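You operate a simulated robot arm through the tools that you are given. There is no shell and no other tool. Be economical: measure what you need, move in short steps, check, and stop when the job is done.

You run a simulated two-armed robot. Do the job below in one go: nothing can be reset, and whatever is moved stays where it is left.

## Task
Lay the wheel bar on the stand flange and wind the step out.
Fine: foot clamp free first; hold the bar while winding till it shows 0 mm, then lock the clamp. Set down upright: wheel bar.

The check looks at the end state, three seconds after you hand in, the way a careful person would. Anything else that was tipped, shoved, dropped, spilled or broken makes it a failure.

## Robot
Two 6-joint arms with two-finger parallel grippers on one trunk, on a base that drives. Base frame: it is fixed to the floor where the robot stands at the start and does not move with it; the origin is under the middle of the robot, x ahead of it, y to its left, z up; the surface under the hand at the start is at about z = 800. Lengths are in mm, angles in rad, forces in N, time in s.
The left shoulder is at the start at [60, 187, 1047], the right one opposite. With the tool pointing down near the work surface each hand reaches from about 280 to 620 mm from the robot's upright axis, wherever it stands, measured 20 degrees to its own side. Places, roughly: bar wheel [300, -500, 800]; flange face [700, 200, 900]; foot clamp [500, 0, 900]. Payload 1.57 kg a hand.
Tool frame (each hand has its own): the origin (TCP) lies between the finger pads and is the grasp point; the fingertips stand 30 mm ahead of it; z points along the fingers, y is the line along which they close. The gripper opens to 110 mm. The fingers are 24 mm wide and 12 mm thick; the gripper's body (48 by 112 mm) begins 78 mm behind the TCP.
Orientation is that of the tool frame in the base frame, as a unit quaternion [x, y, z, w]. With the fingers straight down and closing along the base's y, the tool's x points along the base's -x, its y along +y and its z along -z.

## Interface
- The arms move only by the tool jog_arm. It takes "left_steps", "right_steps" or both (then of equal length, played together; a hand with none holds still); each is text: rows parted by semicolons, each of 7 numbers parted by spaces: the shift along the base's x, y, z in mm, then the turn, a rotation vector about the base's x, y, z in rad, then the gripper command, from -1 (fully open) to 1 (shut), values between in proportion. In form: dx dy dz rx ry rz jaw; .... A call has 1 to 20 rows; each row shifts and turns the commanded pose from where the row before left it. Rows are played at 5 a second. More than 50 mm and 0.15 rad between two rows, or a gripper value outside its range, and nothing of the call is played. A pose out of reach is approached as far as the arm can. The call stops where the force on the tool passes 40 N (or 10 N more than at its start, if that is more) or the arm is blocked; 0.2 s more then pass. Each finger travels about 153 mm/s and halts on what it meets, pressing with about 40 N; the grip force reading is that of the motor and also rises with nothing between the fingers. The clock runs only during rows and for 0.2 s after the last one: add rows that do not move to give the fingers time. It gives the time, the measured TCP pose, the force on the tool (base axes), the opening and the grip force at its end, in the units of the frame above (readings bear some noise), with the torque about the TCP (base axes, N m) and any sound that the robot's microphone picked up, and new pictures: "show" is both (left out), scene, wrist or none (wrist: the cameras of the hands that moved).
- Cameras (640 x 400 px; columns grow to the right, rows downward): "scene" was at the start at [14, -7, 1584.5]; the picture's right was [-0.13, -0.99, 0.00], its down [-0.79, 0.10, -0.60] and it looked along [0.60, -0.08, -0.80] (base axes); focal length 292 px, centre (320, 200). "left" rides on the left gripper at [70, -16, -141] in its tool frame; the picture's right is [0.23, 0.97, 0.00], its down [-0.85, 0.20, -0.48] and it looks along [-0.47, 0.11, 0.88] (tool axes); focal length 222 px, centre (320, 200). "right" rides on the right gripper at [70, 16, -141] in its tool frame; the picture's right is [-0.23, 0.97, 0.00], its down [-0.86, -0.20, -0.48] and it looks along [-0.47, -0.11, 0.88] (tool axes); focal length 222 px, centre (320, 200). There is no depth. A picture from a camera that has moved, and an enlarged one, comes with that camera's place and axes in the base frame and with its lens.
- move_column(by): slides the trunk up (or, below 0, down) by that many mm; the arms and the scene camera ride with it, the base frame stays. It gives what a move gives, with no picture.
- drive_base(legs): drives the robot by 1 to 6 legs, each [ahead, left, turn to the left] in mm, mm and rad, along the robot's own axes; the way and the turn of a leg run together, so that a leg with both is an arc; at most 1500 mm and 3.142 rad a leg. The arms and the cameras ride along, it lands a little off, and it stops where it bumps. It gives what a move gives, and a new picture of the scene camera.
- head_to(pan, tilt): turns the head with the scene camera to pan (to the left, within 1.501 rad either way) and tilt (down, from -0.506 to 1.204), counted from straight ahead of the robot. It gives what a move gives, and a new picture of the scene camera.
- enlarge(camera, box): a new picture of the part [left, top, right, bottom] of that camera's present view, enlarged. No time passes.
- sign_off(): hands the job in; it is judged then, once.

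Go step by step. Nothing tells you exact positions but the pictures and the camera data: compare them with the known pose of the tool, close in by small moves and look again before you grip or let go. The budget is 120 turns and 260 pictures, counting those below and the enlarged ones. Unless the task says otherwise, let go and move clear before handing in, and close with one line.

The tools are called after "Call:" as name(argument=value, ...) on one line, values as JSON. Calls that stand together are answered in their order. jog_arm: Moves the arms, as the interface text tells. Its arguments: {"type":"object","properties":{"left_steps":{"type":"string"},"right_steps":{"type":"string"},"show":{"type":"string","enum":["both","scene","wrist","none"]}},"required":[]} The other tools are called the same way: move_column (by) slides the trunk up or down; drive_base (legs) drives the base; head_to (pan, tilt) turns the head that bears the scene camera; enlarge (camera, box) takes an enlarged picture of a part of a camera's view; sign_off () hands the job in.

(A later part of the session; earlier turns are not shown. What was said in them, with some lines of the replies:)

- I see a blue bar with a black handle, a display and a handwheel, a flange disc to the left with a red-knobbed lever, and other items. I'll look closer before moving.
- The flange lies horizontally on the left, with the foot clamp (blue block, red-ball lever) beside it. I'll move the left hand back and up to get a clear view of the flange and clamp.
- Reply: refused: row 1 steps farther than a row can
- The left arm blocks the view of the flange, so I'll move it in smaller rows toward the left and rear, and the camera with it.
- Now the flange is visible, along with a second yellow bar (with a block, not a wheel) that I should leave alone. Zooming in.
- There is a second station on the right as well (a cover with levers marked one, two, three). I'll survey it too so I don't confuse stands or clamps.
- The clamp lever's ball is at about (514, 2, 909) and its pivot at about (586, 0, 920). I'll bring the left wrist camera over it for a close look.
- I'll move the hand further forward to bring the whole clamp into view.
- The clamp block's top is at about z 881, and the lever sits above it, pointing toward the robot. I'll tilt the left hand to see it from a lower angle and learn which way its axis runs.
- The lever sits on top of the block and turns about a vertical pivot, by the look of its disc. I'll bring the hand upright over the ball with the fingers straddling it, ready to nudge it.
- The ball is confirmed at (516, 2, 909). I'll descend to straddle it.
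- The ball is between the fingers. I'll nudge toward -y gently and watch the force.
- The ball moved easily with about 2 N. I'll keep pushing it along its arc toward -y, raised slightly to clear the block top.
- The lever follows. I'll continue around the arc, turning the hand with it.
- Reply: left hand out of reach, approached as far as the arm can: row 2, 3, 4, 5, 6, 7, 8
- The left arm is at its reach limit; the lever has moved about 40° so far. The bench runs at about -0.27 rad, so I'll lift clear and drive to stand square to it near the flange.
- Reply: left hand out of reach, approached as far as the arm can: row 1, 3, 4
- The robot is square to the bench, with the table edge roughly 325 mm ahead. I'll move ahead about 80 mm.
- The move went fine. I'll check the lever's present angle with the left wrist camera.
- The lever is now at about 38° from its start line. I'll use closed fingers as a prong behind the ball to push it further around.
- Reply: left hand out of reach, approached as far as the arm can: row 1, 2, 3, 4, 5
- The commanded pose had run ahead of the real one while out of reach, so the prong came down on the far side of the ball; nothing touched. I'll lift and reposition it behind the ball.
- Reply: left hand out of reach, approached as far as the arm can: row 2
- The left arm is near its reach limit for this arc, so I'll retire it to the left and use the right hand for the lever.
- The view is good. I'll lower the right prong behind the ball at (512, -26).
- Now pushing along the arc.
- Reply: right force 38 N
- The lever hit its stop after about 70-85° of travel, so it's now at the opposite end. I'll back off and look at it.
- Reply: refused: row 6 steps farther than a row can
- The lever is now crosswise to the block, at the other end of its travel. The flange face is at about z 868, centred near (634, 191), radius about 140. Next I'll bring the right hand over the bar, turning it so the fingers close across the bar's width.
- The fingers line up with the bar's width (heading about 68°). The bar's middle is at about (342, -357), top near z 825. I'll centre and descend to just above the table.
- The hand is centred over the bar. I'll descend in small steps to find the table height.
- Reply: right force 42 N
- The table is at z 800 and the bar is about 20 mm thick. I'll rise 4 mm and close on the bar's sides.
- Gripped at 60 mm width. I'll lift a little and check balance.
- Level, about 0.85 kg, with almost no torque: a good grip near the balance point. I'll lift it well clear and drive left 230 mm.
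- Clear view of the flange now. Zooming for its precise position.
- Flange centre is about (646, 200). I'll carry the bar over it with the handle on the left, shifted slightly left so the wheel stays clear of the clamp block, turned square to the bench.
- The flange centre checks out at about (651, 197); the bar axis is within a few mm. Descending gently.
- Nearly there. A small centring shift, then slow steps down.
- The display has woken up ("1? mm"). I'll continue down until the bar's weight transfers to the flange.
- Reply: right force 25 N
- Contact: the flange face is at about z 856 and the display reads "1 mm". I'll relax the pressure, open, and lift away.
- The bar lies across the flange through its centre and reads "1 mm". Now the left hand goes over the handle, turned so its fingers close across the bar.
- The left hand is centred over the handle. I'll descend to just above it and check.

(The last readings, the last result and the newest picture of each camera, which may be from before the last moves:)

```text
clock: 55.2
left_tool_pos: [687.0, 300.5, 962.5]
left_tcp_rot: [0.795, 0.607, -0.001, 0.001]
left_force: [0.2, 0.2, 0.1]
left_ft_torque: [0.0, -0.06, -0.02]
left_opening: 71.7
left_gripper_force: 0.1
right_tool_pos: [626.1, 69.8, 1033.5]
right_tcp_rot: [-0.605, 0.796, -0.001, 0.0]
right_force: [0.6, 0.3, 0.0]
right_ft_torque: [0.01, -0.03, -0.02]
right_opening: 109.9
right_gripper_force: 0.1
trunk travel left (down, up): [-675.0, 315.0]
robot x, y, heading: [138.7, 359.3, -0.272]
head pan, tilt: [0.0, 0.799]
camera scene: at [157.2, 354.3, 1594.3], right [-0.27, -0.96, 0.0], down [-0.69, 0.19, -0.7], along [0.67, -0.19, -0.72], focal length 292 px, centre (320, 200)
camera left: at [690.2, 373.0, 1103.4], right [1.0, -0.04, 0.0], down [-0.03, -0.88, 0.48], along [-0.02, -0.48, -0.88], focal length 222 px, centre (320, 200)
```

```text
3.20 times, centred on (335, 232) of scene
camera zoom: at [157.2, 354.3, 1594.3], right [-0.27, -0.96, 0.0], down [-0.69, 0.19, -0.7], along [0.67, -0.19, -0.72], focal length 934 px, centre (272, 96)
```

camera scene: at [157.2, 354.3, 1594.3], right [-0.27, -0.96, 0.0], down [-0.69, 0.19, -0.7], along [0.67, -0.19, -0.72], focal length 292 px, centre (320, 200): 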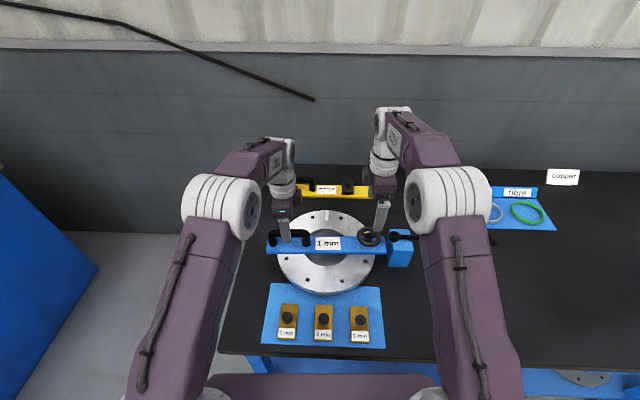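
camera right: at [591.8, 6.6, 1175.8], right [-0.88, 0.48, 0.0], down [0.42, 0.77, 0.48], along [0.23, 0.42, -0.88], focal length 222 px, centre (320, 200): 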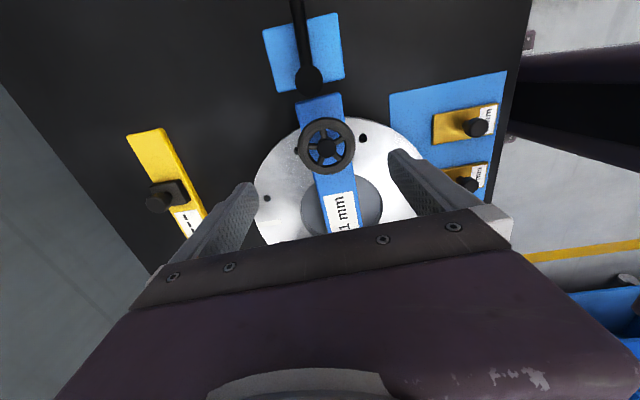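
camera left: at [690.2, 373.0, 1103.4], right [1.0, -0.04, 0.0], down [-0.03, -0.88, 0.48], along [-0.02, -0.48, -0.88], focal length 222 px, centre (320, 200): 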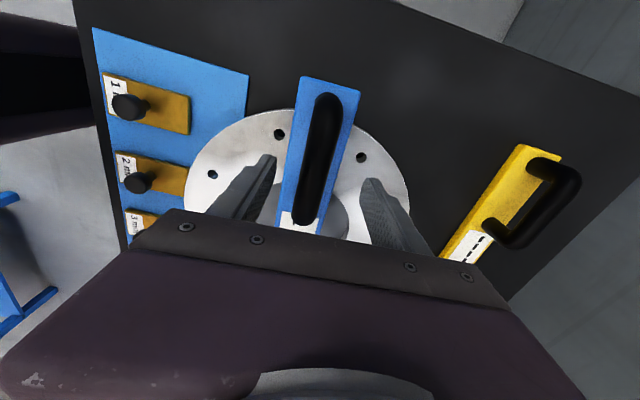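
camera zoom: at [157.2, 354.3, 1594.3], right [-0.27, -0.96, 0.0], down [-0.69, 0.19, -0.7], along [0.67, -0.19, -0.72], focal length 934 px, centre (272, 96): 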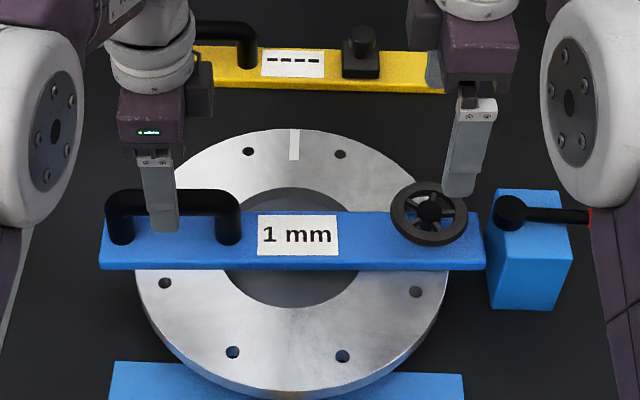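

Centred on the handle, and the display is readable by the scene camera. Descending the rest and closing.

Call:
jog_arm(left_steps="0 0 -25 0 0 0 -0.3;0 0 -20 0 0 0 -0.3;0 0 -5 0 0 0 -0.3;0 0 0 0 0 0 0.2;0 0 0 0 0 0 0.6;0 0 0 0 0 0 1;0 0 0 0 0 0 1", show="wrist")

Call:
enlarge(camera="scene", box=[245, 170, 425, 295])

```text
clock: 56.8
left_tool_pos: [688.0, 300.9, 910.5]
left_tcp_rot: [0.795, 0.607, 0.0, 0.001]
left_force: [-0.7, 0.5, -0.2]
left_ft_torque: [-0.07, -0.06, -0.39]
left_opening: 24.9
left_gripper_force: 37.0
right_tool_pos: [624.7, 69.2, 1033.4]
right_tcp_rot: [-0.605, 0.796, 0.0, 0.0]
right_force: [0.8, 0.1, 0.6]
right_ft_torque: [-0.03, -0.01, -0.01]
right_opening: 110.0
right_gripper_force: 0.1
trunk travel left (down, up): [-675.0, 315.0]
robot x, y, heading: [138.0, 364.8, -0.27]
head pan, tilt: [0.0, 0.799]
camera left: at [690.8, 372.5, 1053.4], right [1.0, -0.04, 0.0], down [-0.03, -0.88, 0.48], along [-0.02, -0.48, -0.88], focal length 222 px, centre (320, 200)
```

left: 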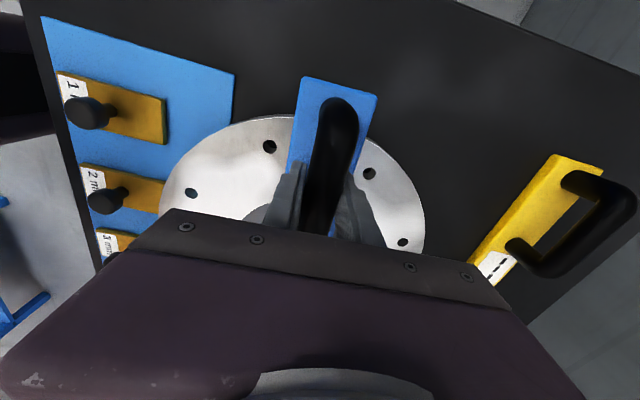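

```text
3.20 times, centred on (335, 232) of scene
camera zoom: at [157.9, 354.1, 1594.2], right [-0.27, -0.96, 0.0], down [-0.69, 0.19, -0.7], along [0.67, -0.19, -0.72], focal length 934 px, centre (272, 96)
```

zoom: 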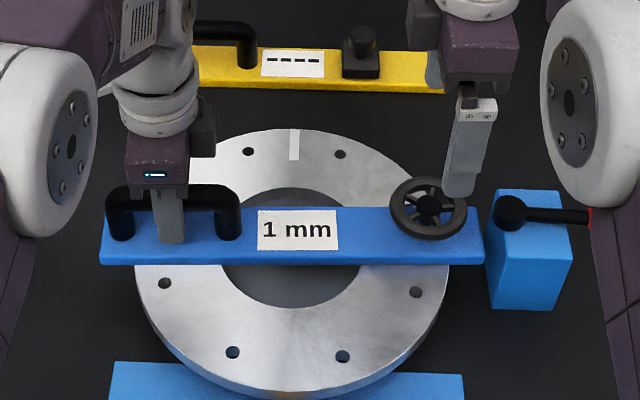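

The handle is held. Now checking the wheel's position under the right hand.

Call:
jog_arm(right_steps="0 3 -30 0 0 0 -1;0 0 -30 0 0 0 -1;0 0 0 0 0 0 -1", left_steps="0 0 -1 0 0 0 1;0 0 0 0 0 0 1;0 0 0 0 0 0 1", show="wrist")

Call:
enlarge(camera="right", box=[220, 30, 440, 220])

```text
clock: 57.6
left_tool_pos: [688.4, 300.4, 911.6]
left_tcp_rot: [0.794, 0.607, 0.0, 0.001]
left_force: [0.9, 1.5, 7.6]
left_ft_torque: [0.2, 0.39, -0.4]
left_opening: 25.0
left_gripper_force: 36.6
right_tool_pos: [626.4, 72.2, 974.6]
right_tcp_rot: [-0.605, 0.796, 0.001, 0.0]
right_force: [0.5, -0.1, -0.6]
right_ft_torque: [0.0, 0.01, -0.03]
right_opening: 110.3
right_gripper_force: 0.2
trunk travel left (down, up): [-675.0, 315.0]
robot x, y, heading: [133.6, 357.1, -0.272]
head pan, tilt: [0.0, 0.799]
camera right: at [591.9, 10.7, 1116.7], right [-0.88, 0.48, 0.0], down [0.42, 0.77, 0.48], along [0.23, 0.42, -0.88], focal length 222 px, centre (320, 200)
camera left: at [690.3, 372.7, 1053.4], right [1.0, -0.04, 0.0], down [-0.03, -0.88, 0.48], along [-0.01, -0.48, -0.88], focal length 222 px, centre (320, 200)
```

right: 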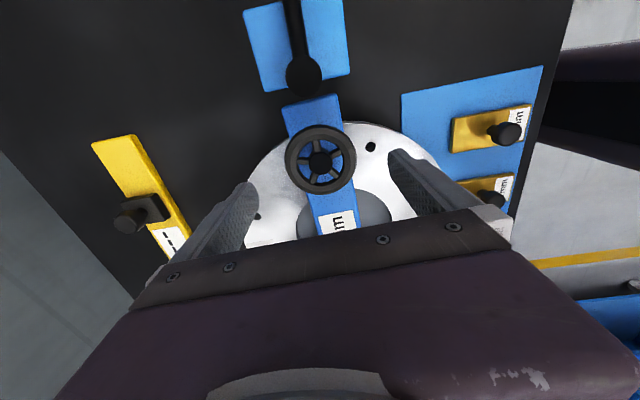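
left: 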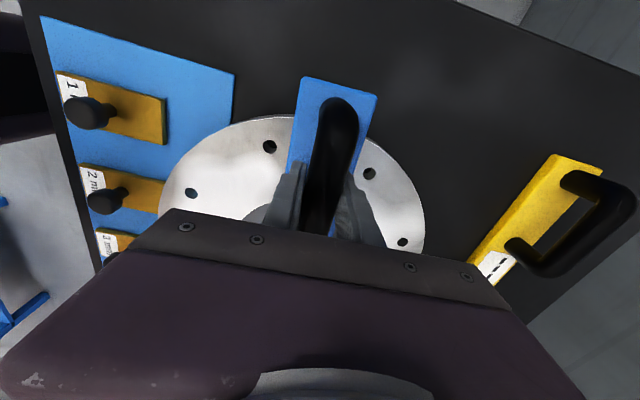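

```text
2.11 times, centred on (330, 125) of right
camera zoom: at [591.9, 10.7, 1116.7], right [-0.88, 0.48, 0.0], down [0.42, 0.77, 0.48], along [0.23, 0.42, -0.88], focal length 468 px, centre (299, 358)
```

zoom: 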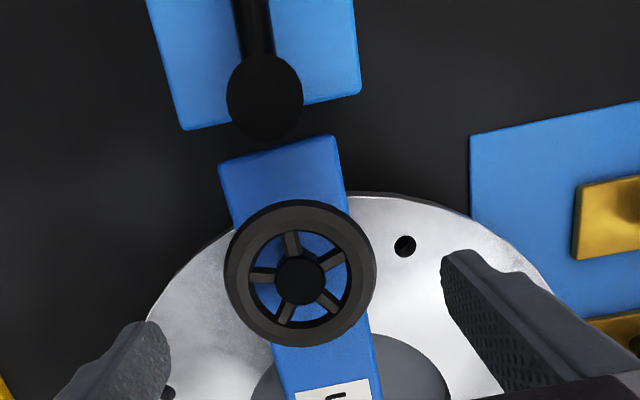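

The right hand is centred on the wheel (rim at about z 904, 74 mm across), and there's room to turn. I'll lower so the fingertips stay above the bar top, and close on the rim.

Call:
jog_arm(right_steps="0 1 -30 0 0 0 -1;0 0 -20 0 0 0 -0.8;0 0 -10 0 0 0 -0.7;0 0 0 0 0 0 -0.4;0 0 0 0 0 0 -0.2;0 0 0 0 0 0 0.5;0 0 0 0 0 0 1", show="wrist")

Call:
enlarge(camera="scene", box=[245, 170, 425, 295])

```text
clock: 59.2
left_tool_pos: [687.0, 300.6, 911.5]
left_tcp_rot: [0.795, 0.607, 0.001, 0.002]
left_force: [2.9, 2.6, 15.6]
left_ft_torque: [0.1, 0.2, -0.37]
left_opening: 24.9
left_gripper_force: 36.5
right_tool_pos: [625.5, 73.0, 913.9]
right_tcp_rot: [-0.605, 0.796, -0.001, 0.0]
right_force: [1.5, -1.2, 1.0]
right_ft_torque: [-0.02, -0.07, 0.0]
right_opening: 71.3
right_gripper_force: 39.9
trunk travel left (down, up): [-675.0, 315.0]
robot x, y, heading: [139.2, 362.8, -0.266]
head pan, tilt: [0.0, 0.799]
camera right: at [591.7, 11.2, 1056.8], right [-0.88, 0.48, 0.0], down [0.42, 0.77, 0.48], along [0.23, 0.42, -0.88], focal length 222 px, centre (320, 200)
```

right: 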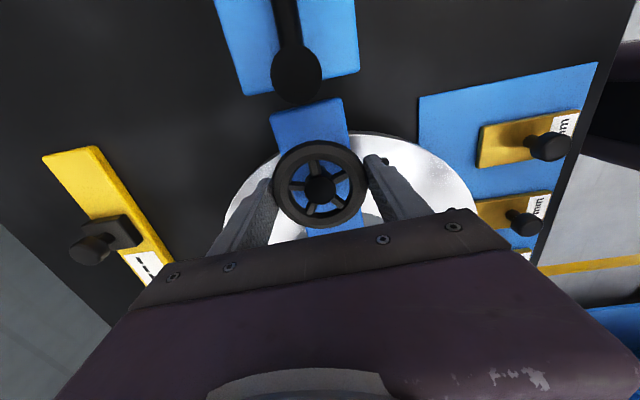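

```text
3.20 times, centred on (335, 232) of scene
camera zoom: at [156.7, 354.5, 1594.3], right [-0.27, -0.96, 0.0], down [-0.69, 0.19, -0.7], along [0.67, -0.19, -0.72], focal length 934 px, centre (272, 96)
```

zoom: 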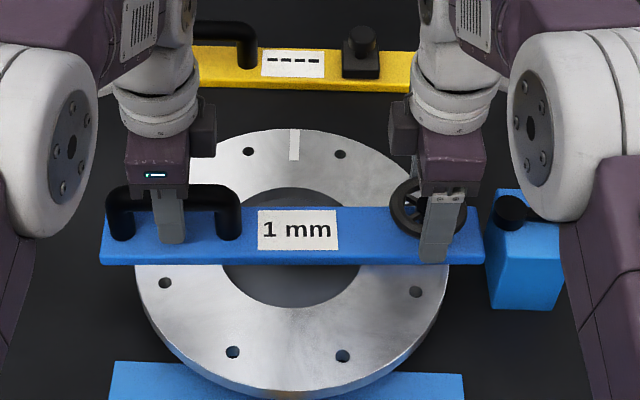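

Gripped at the rim. I'll turn clockwise 0.6 rad and read the display.

Call:
jog_arm(right_steps="0 0 0 0 0 -0.1 1;0 0 0 0 0 -0.1 1;0 0 0 0 0 -0.1 1;0 0 0 0 0 -0.1 1;0 0 0 0 0 -0.1 1;0 0 0 0 0 -0.1 1;0 0 0 0 0 0 1", show="none")

Call:
enlarge(camera="scene", box=[245, 170, 425, 295])

```text
clock: 60.8
left_tool_pos: [687.7, 300.4, 911.9]
left_tcp_rot: [0.795, 0.607, 0.0, 0.002]
left_force: [3.4, 0.8, 14.5]
left_ft_torque: [0.22, 0.14, -0.49]
left_opening: 25.0
left_gripper_force: 36.3
right_tool_pos: [624.6, 73.0, 913.4]
right_tcp_rot: [-0.341, 0.94, 0.0, 0.0]
right_force: [-1.5, 0.7, -0.1]
right_ft_torque: [-0.01, -0.07, 0.8]
right_opening: 70.9
right_gripper_force: 40.1
trunk travel left (down, up): [-675.0, 315.0]
robot x, y, heading: [138.5, 357.4, -0.273]
head pan, tilt: [0.0, 0.799]
```

```text
3.20 times, centred on (335, 232) of scene
camera zoom: at [156.5, 354.3, 1594.3], right [-0.27, -0.96, 0.0], down [-0.69, 0.19, -0.7], along [0.67, -0.19, -0.72], focal length 934 px, centre (272, 96)
```

zoom: 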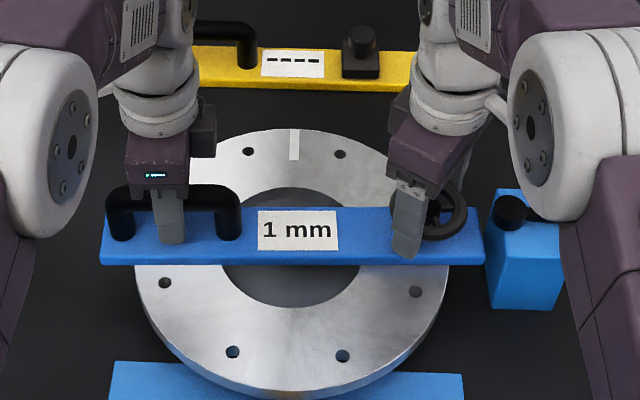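

Torque about 0.8 N m; still "1 mm". I'll continue clockwise.

Call:
jog_arm(right_steps="0 0 0 0 0 -0.12 1;0 0 0 0 0 -0.12 1;0 0 0 0 0 -0.12 1;0 0 0 0 0 -0.12 1;0 0 0 0 0 -0.12 1;0 0 0 0 0 -0.12 1;0 0 0 0 0 -0.12 1;0 0 0 0 0 0 1", show="wrist")

Call:
enlarge(camera="scene", box=[245, 170, 425, 295])

```text
clock: 62.6
left_tool_pos: [687.4, 300.7, 910.8]
left_tcp_rot: [0.794, 0.608, 0.0, 0.002]
left_force: [-0.5, -4.6, 7.9]
left_ft_torque: [-0.19, 0.21, -0.81]
left_opening: 24.7
left_gripper_force: 36.8
right_tool_pos: [625.0, 72.0, 913.3]
right_tcp_rot: [0.072, 0.997, 0.0, 0.001]
right_force: [-0.8, 4.7, -0.5]
right_ft_torque: [-0.12, 0.03, 1.48]
right_opening: 70.4
right_gripper_force: 40.0
trunk travel left (down, up): [-675.0, 315.0]
robot x, y, heading: [133.6, 360.2, -0.268]
head pan, tilt: [0.0, 0.799]
camera right: at [558.7, 100.1, 1056.3], right [0.36, 0.93, 0.0], down [0.82, -0.32, 0.48], along [0.45, -0.17, -0.88], focal length 222 px, centre (320, 200)
```

right: 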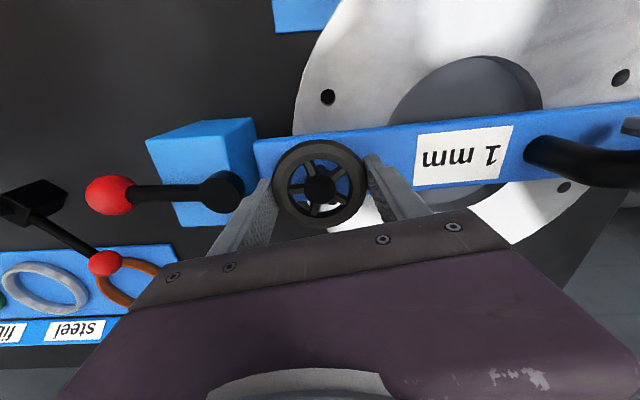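

```text
3.20 times, centred on (335, 232) of scene
camera zoom: at [156.4, 354.4, 1594.2], right [-0.27, -0.96, 0.0], down [-0.69, 0.19, -0.7], along [0.67, -0.19, -0.72], focal length 934 px, centre (272, 96)
```

zoom: 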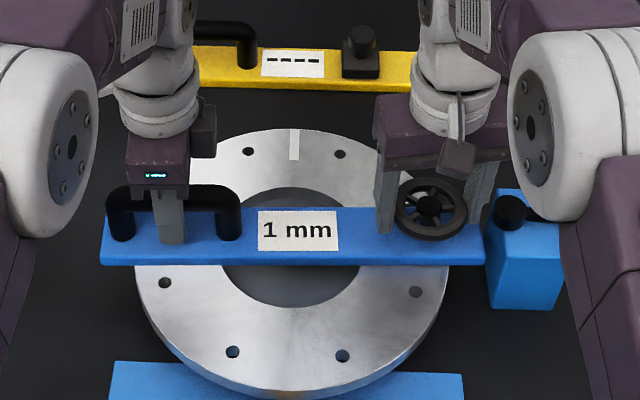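

Torque has risen to 1.5 N m with no change; maybe this is a stop or just the wrong direction. I'll note the spokes and turn counter-clockwise.

Call:
enlarge(camera="right", box=[240, 110, 400, 250])

Call:
jog_arm(right_steps="0 0 0 0 0 0.12 1;0 0 0 0 0 0.12 1;0 0 0 0 0 0.12 1;0 0 0 0 0 0.12 1;0 0 0 0 0 0.12 1;0 0 0 0 0 0.12 1;0 0 0 0 0 0.12 1;0 0 0 0 0 0 1", show="none")

Call:
enlarge(camera="right", box=[240, 110, 400, 250])

Call:
enlarge(camera="scene", box=[245, 170, 425, 295])

```text
2.86 times, centred on (320, 180) of right
camera zoom: at [558.7, 100.1, 1056.3], right [0.36, 0.93, 0.0], down [0.82, -0.32, 0.48], along [0.45, -0.17, -0.88], focal length 635 px, centre (320, 257)
```

zoom: 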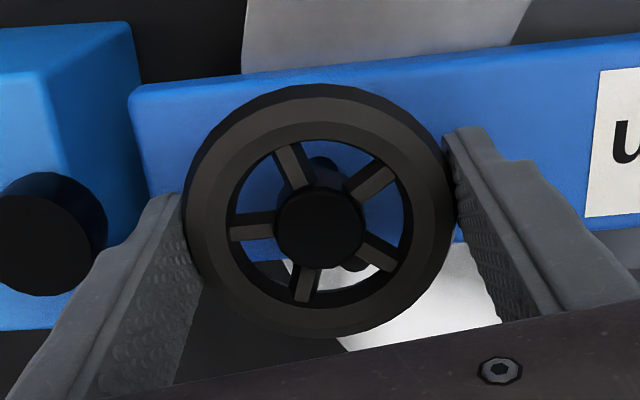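

```text
clock: 64.4
left_tool_pos: [686.5, 299.8, 911.9]
left_tcp_rot: [0.795, 0.607, 0.0, 0.001]
left_force: [-8.1, -6.4, 9.7]
left_ft_torque: [-0.45, 0.43, -0.55]
left_opening: 24.9
left_gripper_force: 36.4
right_tool_pos: [624.0, 72.5, 914.2]
right_tcp_rot: [-0.343, 0.939, 0.0, 0.0]
right_force: [4.9, 7.2, -0.5]
right_ft_torque: [0.31, -0.19, 0.02]
right_opening: 70.5
right_gripper_force: 39.9
trunk travel left (down, up): [-675.0, 315.0]
robot x, y, heading: [135.3, 356.4, -0.272]
head pan, tilt: [0.0, 0.799]
```

```text
2.86 times, centred on (320, 180) of right
camera zoom: at [561.7, 41.7, 1056.5], right [-0.45, 0.89, 0.0], down [0.78, 0.4, 0.48], along [0.43, 0.22, -0.88], focal length 635 px, centre (320, 257)
```

zoom: 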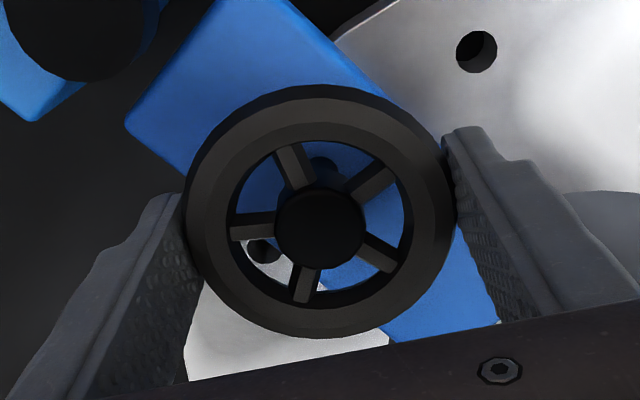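

```text
3.20 times, centred on (335, 232) of scene
camera zoom: at [156.5, 354.3, 1594.3], right [-0.27, -0.96, 0.0], down [-0.69, 0.19, -0.7], along [0.67, -0.19, -0.72], focal length 934 px, centre (272, 96)
```

zoom: 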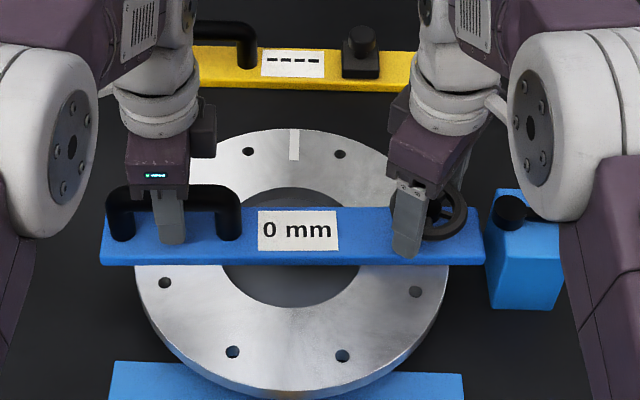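

It now shows 0 mm. I'll hold still briefly and check that it stays.

Call:
jog_arm(right_steps="0 0 0 0 0 0 1;0 0 0 0 0 0 1;0 0 0 0 0 0 1;0 0 0 0 0 0 1;0 0 0 0 0 0 1", show="none")

Call:
enlarge(camera="scene", box=[245, 170, 425, 295])

```text
clock: 65.6
left_tool_pos: [686.6, 300.1, 912.4]
left_tcp_rot: [0.794, 0.607, -0.001, 0.001]
left_force: [-8.0, -6.8, 7.0]
left_ft_torque: [0.13, 0.1, -0.5]
left_opening: 24.9
left_gripper_force: 36.8
right_tool_pos: [624.9, 72.3, 914.6]
right_tcp_rot: [-0.342, 0.94, 0.0, 0.001]
right_force: [5.2, 10.1, 0.4]
right_ft_torque: [-0.08, 0.12, 0.0]
right_opening: 70.3
right_gripper_force: 40.0
trunk travel left (down, up): [-675.0, 315.0]
robot x, y, heading: [136.8, 358.0, -0.274]
head pan, tilt: [0.0, 0.799]
```

```text
3.20 times, centred on (335, 232) of scene
camera zoom: at [156.6, 354.2, 1594.3], right [-0.27, -0.96, 0.0], down [-0.69, 0.19, -0.7], along [0.67, -0.19, -0.72], focal length 934 px, centre (272, 96)
```

zoom: 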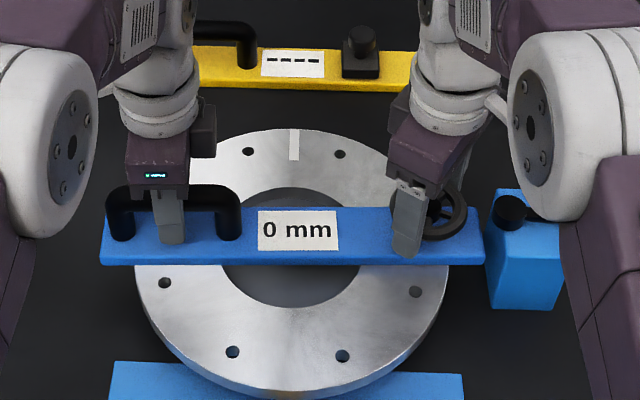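

Stable at 0 mm with no torque. To sit in the middle of the zero band rather than its edge, I'll turn a bit further and watch.

Call:
jog_arm(right_steps="0 0 0 0 0 0.1 1;0 0 0 0 0 0.1 1;0 0 0 0 0 0.1 1;0 0 0 0 0 0 1", show="none")

Call:
enlarge(camera="scene", box=[305, 220, 365, 260])

Call:
enlarge(camera="right", box=[240, 110, 400, 250])

```text
clock: 66.6
left_tool_pos: [687.0, 300.0, 910.9]
left_tcp_rot: [0.795, 0.607, 0.0, 0.001]
left_force: [0.2, 7.7, 4.1]
left_ft_torque: [-1.02, 0.57, -0.16]
left_opening: 24.9
left_gripper_force: 36.2
right_tool_pos: [623.5, 71.0, 914.0]
right_tcp_rot: [-0.48, 0.877, -0.001, 0.0]
right_force: [-1.6, -12.9, 1.0]
right_ft_torque: [0.14, -0.19, 0.0]
right_opening: 69.3
right_gripper_force: 39.8
trunk travel left (down, up): [-675.0, 315.0]
robot x, y, heading: [137.7, 355.5, -0.274]
head pan, tilt: [0.0, 0.799]
```

```text
10.00 times, centred on (335, 240) of scene
camera zoom: at [156.8, 353.4, 1594.3], right [-0.27, -0.96, 0.0], down [-0.69, 0.19, -0.7], along [0.67, -0.19, -0.72], focal length 2917 px, centre (170, -200)
```

zoom: 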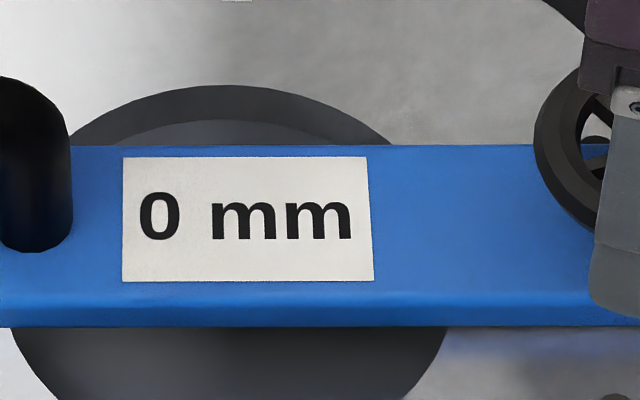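

```text
2.86 times, centred on (320, 180) of right
camera zoom: at [574.2, 22.7, 1056.5], right [-0.7, 0.72, 0.0], down [0.63, 0.61, 0.48], along [0.34, 0.33, -0.88], focal length 635 px, centre (320, 257)
```

zoom: 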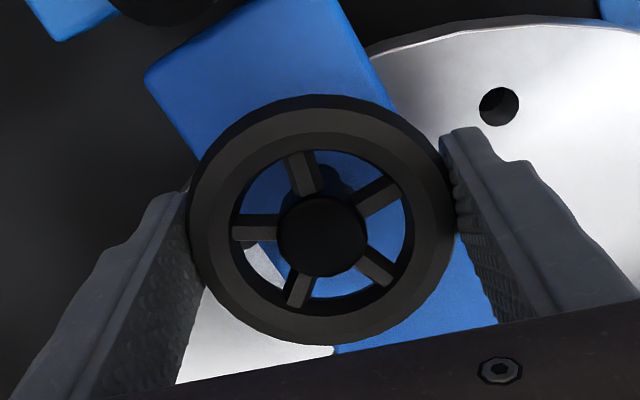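

It holds 0 mm through a further 0.3 rad, so I'm inside the band. I'll release the wheel and lift away while the left hand keeps holding the bar, then go to the clamp lever.

Call:
jog_arm(right_steps="0 0 0 0 0 0 0;0 0 0 0 0 0 -0.8;0 0 0 0 0 0 -1;0 0 30 0 0 0 -1;0 0 40 0 0 0 -1;0 0 40 0 0 0 -1;-8 -45 0 0 0 -0.15 -1;-8 -45 0 0 0 -0.15 -1;-8 -45 0 0 0 -0.15 -1;0 -28 0 0 0 -0.15 -1;0 0 0 0 0 -0.15 -1")

Call:
enlarge(camera="scene", box=[245, 170, 445, 295])

```text
clock: 69.0
left_tool_pos: [687.2, 300.7, 910.4]
left_tcp_rot: [0.794, 0.608, 0.0, 0.002]
left_force: [0.7, 0.8, 4.6]
left_ft_torque: [0.26, 0.22, 0.1]
left_opening: 24.9
left_gripper_force: 36.5
right_tool_pos: [599.3, -90.1, 1023.0]
right_tcp_rot: [-0.122, 0.992, 0.0, 0.0]
right_force: [0.3, -0.9, -0.7]
right_ft_torque: [-0.01, 0.03, -0.02]
right_opening: 110.2
right_gripper_force: 0.0
trunk travel left (down, up): [-675.0, 315.0]
robot x, y, heading: [137.6, 355.9, -0.273]
head pan, tilt: [0.0, 0.799]
camera scene: at [157.1, 354.3, 1594.3], right [-0.27, -0.96, 0.0], down [-0.69, 0.19, -0.7], along [0.67, -0.19, -0.72], focal length 292 px, centre (320, 200)
camera right: at [529.7, -90.5, 1166.8], right [-0.02, 1.0, 0.0], down [0.88, 0.01, 0.48], along [0.48, 0.01, -0.88], focal length 222 px, centre (320, 200)
```

scene: 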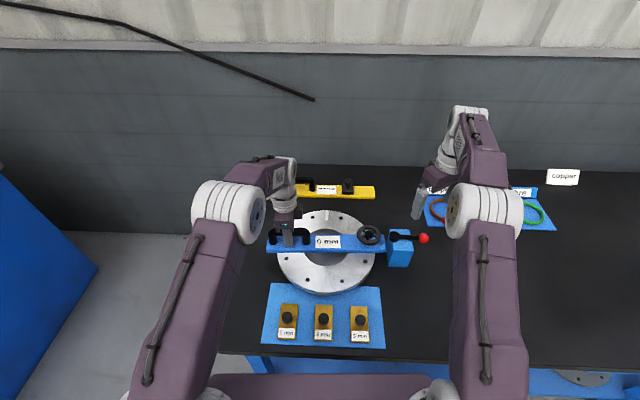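
right: 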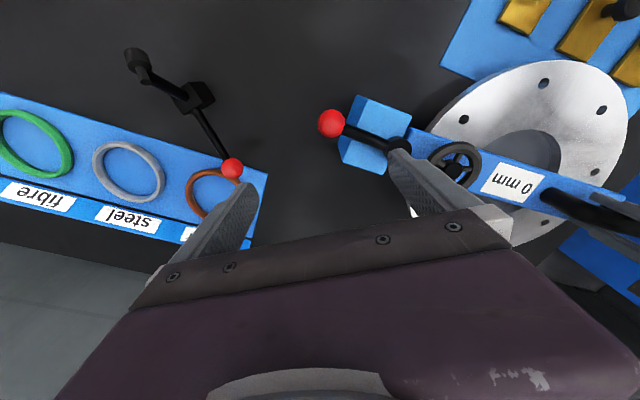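

```text
3.20 times, centred on (345, 232) of scene
camera zoom: at [157.1, 354.3, 1594.3], right [-0.27, -0.96, 0.0], down [-0.69, 0.19, -0.7], along [0.67, -0.19, -0.72], focal length 934 px, centre (240, 96)
```

zoom: 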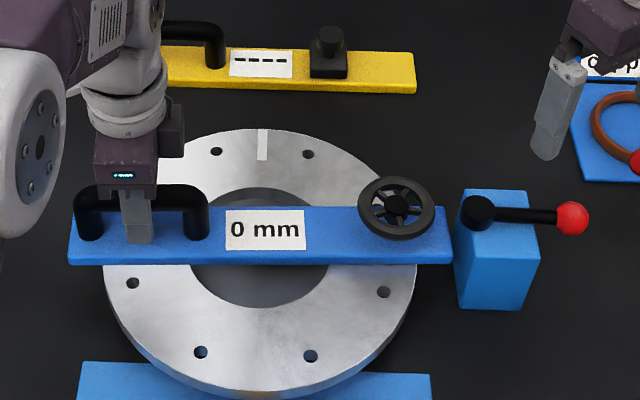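

Still 0 mm with the wheel released. The ball is at (573, -78); I'll close the right fingers and lower the prong on its far side.

Call:
jog_arm(right_steps="8 -5 0 0 0 0 0;0 0 0 0 0 0 1;0 0 0 0 0 0 1;0 0 -40 0 0 0 1;0 0 -40 0 0 0 1;0 0 -22 0 0 0 1;0 0 0 0 0 0 1", show="wrist")

```text
clock: 70.6
left_tool_pos: [688.0, 298.7, 911.6]
left_tcp_rot: [0.795, 0.607, 0.001, 0.002]
left_force: [0.5, 1.6, 6.1]
left_ft_torque: [0.44, 0.18, -0.25]
left_opening: 24.7
left_gripper_force: 36.8
right_tool_pos: [608.7, -94.9, 921.4]
right_tcp_rot: [-0.125, 0.992, -0.001, 0.001]
right_force: [0.7, 0.2, 0.2]
right_ft_torque: [-0.01, 0.02, 0.01]
right_opening: 0.0
right_gripper_force: 21.2
trunk travel left (down, up): [-675.0, 315.0]
robot x, y, heading: [136.7, 358.9, -0.27]
head pan, tilt: [0.0, 0.799]
camera right: at [538.0, -95.0, 1064.6], right [-0.02, 1.0, 0.0], down [0.88, 0.02, 0.48], along [0.48, 0.01, -0.88], focal length 222 px, centre (320, 200)
```

right: 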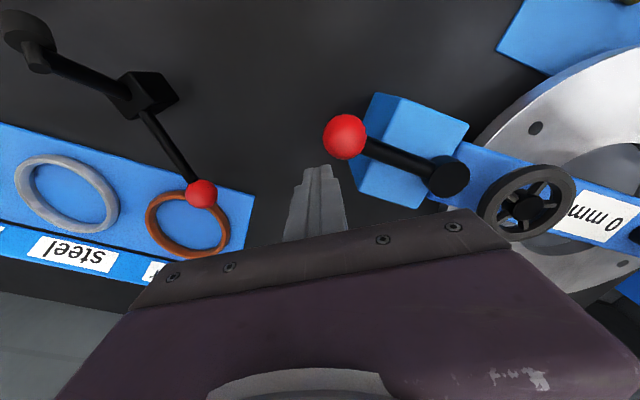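

In place. Sweeping the lever back along its arc.

Call:
jog_arm(right_steps="-10 2 0 0 0 0 1;-9 2 0 0 0 0 1;-7 2 0 0 0 0 1;-7 2 0 0 0 0 1;-8 2.5 0 0 0 0 1;-7 3.5 0 0 0 0 1;-7 4 0 0 0 0 1;-6 4.5 0 0 0 0 1;-6 4.5 0 0 0 0 1;-5.5 6 0 0 0 0 1;-5.5 5.5 0 0 0 0 1;-4 6.5 0 0 0 0 1;-4 7 0 0 0 0 1;-3 7 0 0 0 0 1;-3 7 0 0 0 0 1")

Call:
enlarge(camera="right", box=[240, 80, 480, 240])

```text
clock: 73.8
left_tool_pos: [687.7, 300.5, 911.4]
left_tcp_rot: [0.795, 0.607, 0.0, 0.001]
left_force: [1.1, 1.0, 5.2]
left_ft_torque: [0.06, 0.19, -0.15]
left_opening: 24.7
left_gripper_force: 36.5
right_tool_pos: [516.5, -28.5, 921.9]
right_tcp_rot: [-0.124, 0.992, 0.0, 0.0]
right_force: [-0.5, -0.4, 0.0]
right_ft_torque: [-0.02, 0.0, -0.01]
right_opening: 0.0
right_gripper_force: 21.3
trunk travel left (down, up): [-675.0, 315.0]
robot x, y, heading: [138.8, 357.0, -0.27]
head pan, tilt: [0.0, 0.799]
camera scene: at [157.1, 354.5, 1594.3], right [-0.27, -0.96, 0.0], down [-0.69, 0.19, -0.7], along [0.67, -0.19, -0.72], focal length 292 px, centre (320, 200)
camera right: at [446.3, -29.4, 1064.0], right [-0.02, 1.0, 0.0], down [0.88, 0.02, 0.48], along [0.48, 0.01, -0.88], focal length 222 px, centre (320, 200)
```

scene: 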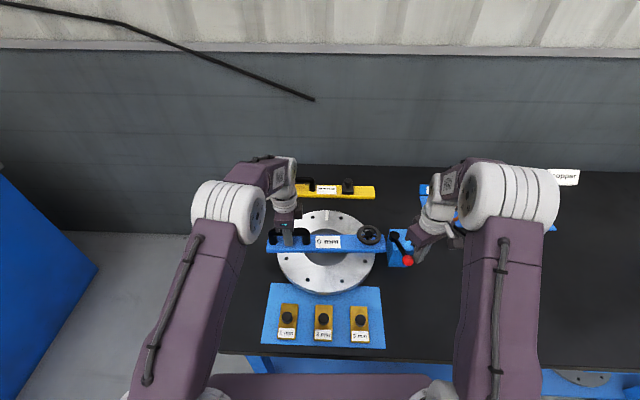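
right: 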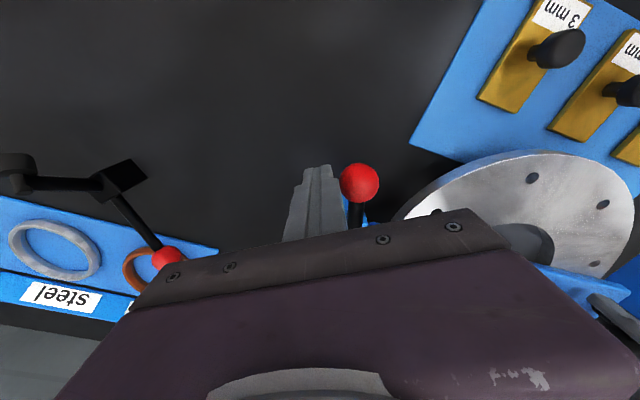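

```text
2.50 times, centred on (360, 160) of right
camera zoom: at [446.3, -29.4, 1064.0], right [-0.02, 1.0, 0.0], down [0.88, 0.02, 0.48], along [0.48, 0.01, -0.88], focal length 555 px, centre (220, 300)
```

zoom: 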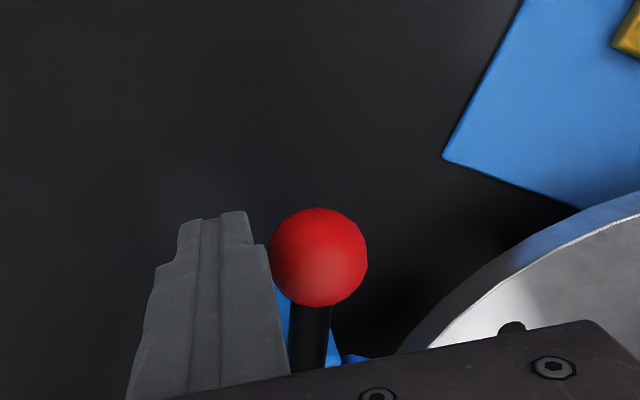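

The lever is back at its starting angle without meeting a stop. I'll push on gently until it stops, to be sure it's fully locked.

Call:
jog_arm(right_steps="-2 5 0 0 0 0 1;-1 5 0 0 0 0 1;-1 5 0 0 0 0 1;0 5 0 0 0 0 1;0 4 0 0 0 0 1;1 4 0 0 0 0 1;1 4 0 0 0 0 1")

Call:
enlarge(camera="scene", box=[245, 170, 445, 295])

```text
clock: 74.6
left_tool_pos: [688.9, 295.6, 910.4]
left_tcp_rot: [0.795, 0.607, 0.002, 0.0]
left_force: [-2.1, -1.7, 6.8]
left_ft_torque: [0.33, 0.05, 0.02]
left_opening: 24.7
left_gripper_force: 36.5
right_tool_pos: [516.7, -26.5, 920.6]
right_tcp_rot: [-0.122, 0.992, -0.005, 0.004]
right_force: [0.3, -17.7, -7.0]
right_ft_torque: [-0.43, 0.03, -0.1]
right_opening: 0.0
right_gripper_force: 21.1
trunk travel left (down, up): [-675.0, 315.0]
robot x, y, heading: [135.6, 354.0, -0.271]
head pan, tilt: [0.0, 0.799]
stopped in row 4 (right hand): the force on the tool passed its limit at 44 N (the readings are from after the stop); the commanded pose is now the measured one
camera scene: at [157.9, 348.7, 1593.9], right [-0.27, -0.96, 0.0], down [-0.69, 0.19, -0.7], along [0.67, -0.19, -0.72], focal length 292 px, centre (320, 200)
camera right: at [443.3, -23.9, 1063.6], right [-0.02, 1.0, -0.01], down [0.87, 0.02, 0.49], along [0.49, 0.0, -0.87], focal length 222 px, centre (320, 200)
```

scene: 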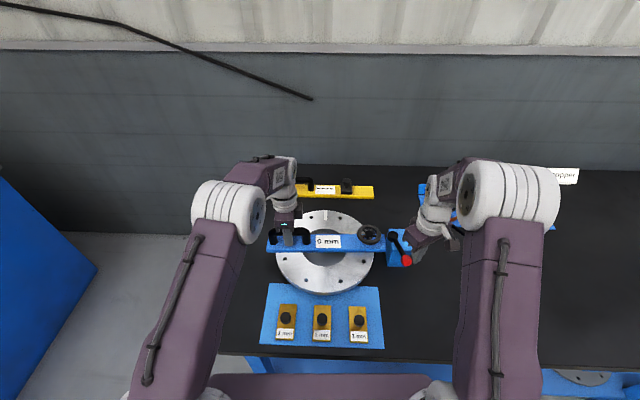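
right: 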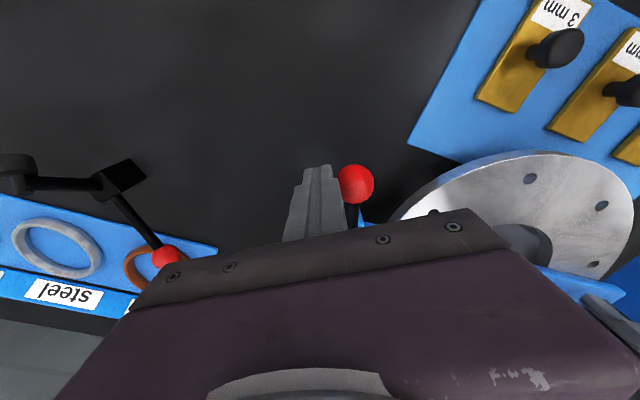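

```text
3.20 times, centred on (345, 232) of scene
camera zoom: at [157.9, 348.7, 1593.9], right [-0.27, -0.96, 0.0], down [-0.69, 0.19, -0.7], along [0.67, -0.19, -0.72], focal length 934 px, centre (240, 96)
```

zoom: 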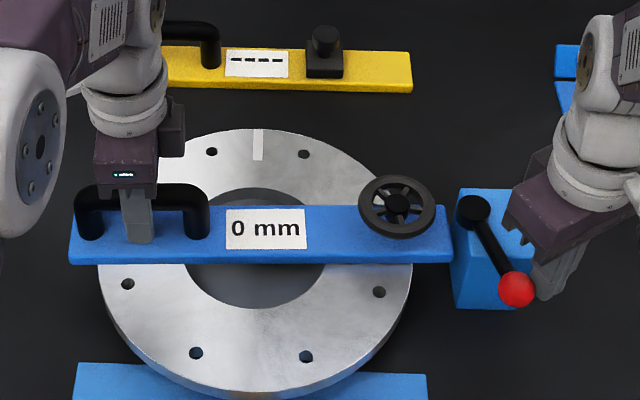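

The lever hit its stop right where it started: locked. Display still 0 mm. I'll back the right hand off and up, then release the handle and lift the left hand straight up.

Call:
jog_arm(right_steps="0 -8 0 0 0 0 1;0 -15 0 0 0 0 1;0 0 40 0 0 0 1;0 0 45 0 0 0 1;0 0 45 0 0 0 0;-20 -30 20 0 0 0 -1;-20 -35 0 0 0 0 -1", show="none")

Call:
jog_arm(left_steps="0 0 0.5 0 0 0 0.6;0 0 0 0 0 0 0.3;0 0 0 0 0 0 -0.1;0 0 0 0 0 0 -0.3;0 0 20 0 0 0 -0.3;0 0 35 0 0 0 -0.3;0 0 40 0 0 0 -0.3;0 0 40 0 0 0 -0.3;-20 30 20 0 0 0 -0.3;-20 40 0 0 0 0 -0.3")

Call:
enlarge(camera="scene", box=[245, 170, 445, 295])

```text
clock: 76.2
left_tool_pos: [688.2, 298.2, 911.2]
left_tcp_rot: [0.794, 0.608, 0.0, 0.001]
left_force: [1.1, -0.3, 1.5]
left_ft_torque: [0.82, -0.08, 0.16]
left_opening: 24.7
left_gripper_force: 36.9
right_tool_pos: [475.4, -108.1, 1072.2]
right_tcp_rot: [-0.123, 0.992, -0.004, 0.004]
right_force: [0.5, -0.1, 0.0]
right_ft_torque: [0.01, -0.02, -0.01]
right_opening: 110.0
right_gripper_force: 0.1
trunk travel left (down, up): [-675.0, 315.0]
robot x, y, heading: [137.5, 356.1, -0.273]
head pan, tilt: [0.0, 0.799]
```

```text
clock: 78.4
left_tool_pos: [646.5, 371.4, 1065.1]
left_tcp_rot: [0.795, 0.606, 0.001, 0.001]
left_force: [0.1, 0.0, 0.7]
left_ft_torque: [0.01, -0.01, 0.03]
left_opening: 71.6
left_gripper_force: 0.1
right_tool_pos: [475.1, -106.3, 1074.1]
right_tcp_rot: [-0.123, 0.992, -0.005, 0.004]
right_force: [0.9, 1.0, -0.8]
right_ft_torque: [0.0, 0.0, 0.02]
right_opening: 110.0
right_gripper_force: 0.1
trunk travel left (down, up): [-675.0, 315.0]
robot x, y, heading: [138.2, 358.7, -0.273]
head pan, tilt: [0.0, 0.799]
camera scene: at [156.5, 355.5, 1594.3], right [-0.27, -0.96, 0.0], down [-0.69, 0.19, -0.7], along [0.67, -0.19, -0.72], focal length 292 px, centre (320, 200)
camera left: at [649.2, 443.8, 1207.7], right [1.0, -0.04, 0.0], down [-0.03, -0.88, 0.48], along [-0.02, -0.48, -0.88], focal length 222 px, centre (320, 200)
```

scene: 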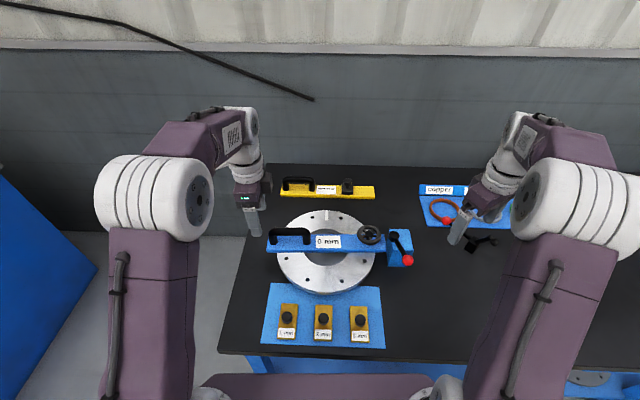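
left: 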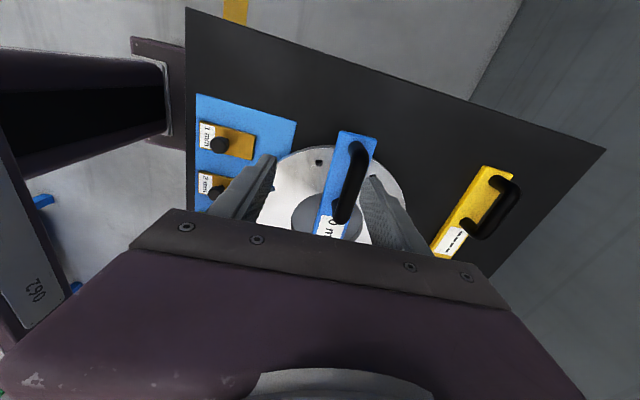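

```text
3.20 times, centred on (345, 232) of scene
camera zoom: at [156.5, 355.5, 1594.3], right [-0.27, -0.96, 0.0], down [-0.69, 0.19, -0.7], along [0.67, -0.19, -0.72], focal length 934 px, centre (240, 96)
```

zoom: 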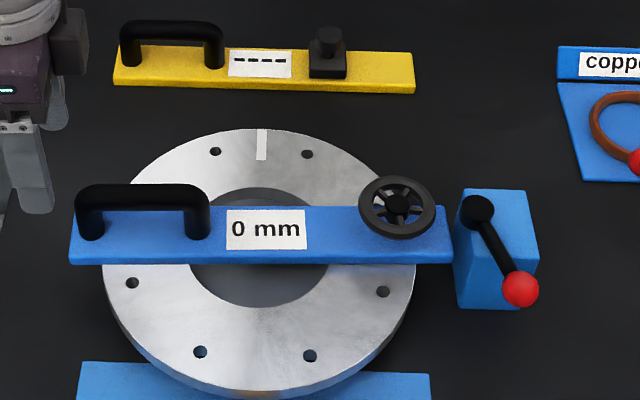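

The bar rests upright on the flange reading 0 mm, the clamp lever is back against its locked stop, and both hands are clear with nothing else disturbed. Handing in.

Call:
sign_off()

```text
The job is handed in.
```

The wheel bar is lying upright on the stand flange showing 0 mm, the foot clamp is locked again, and both hands are clear.
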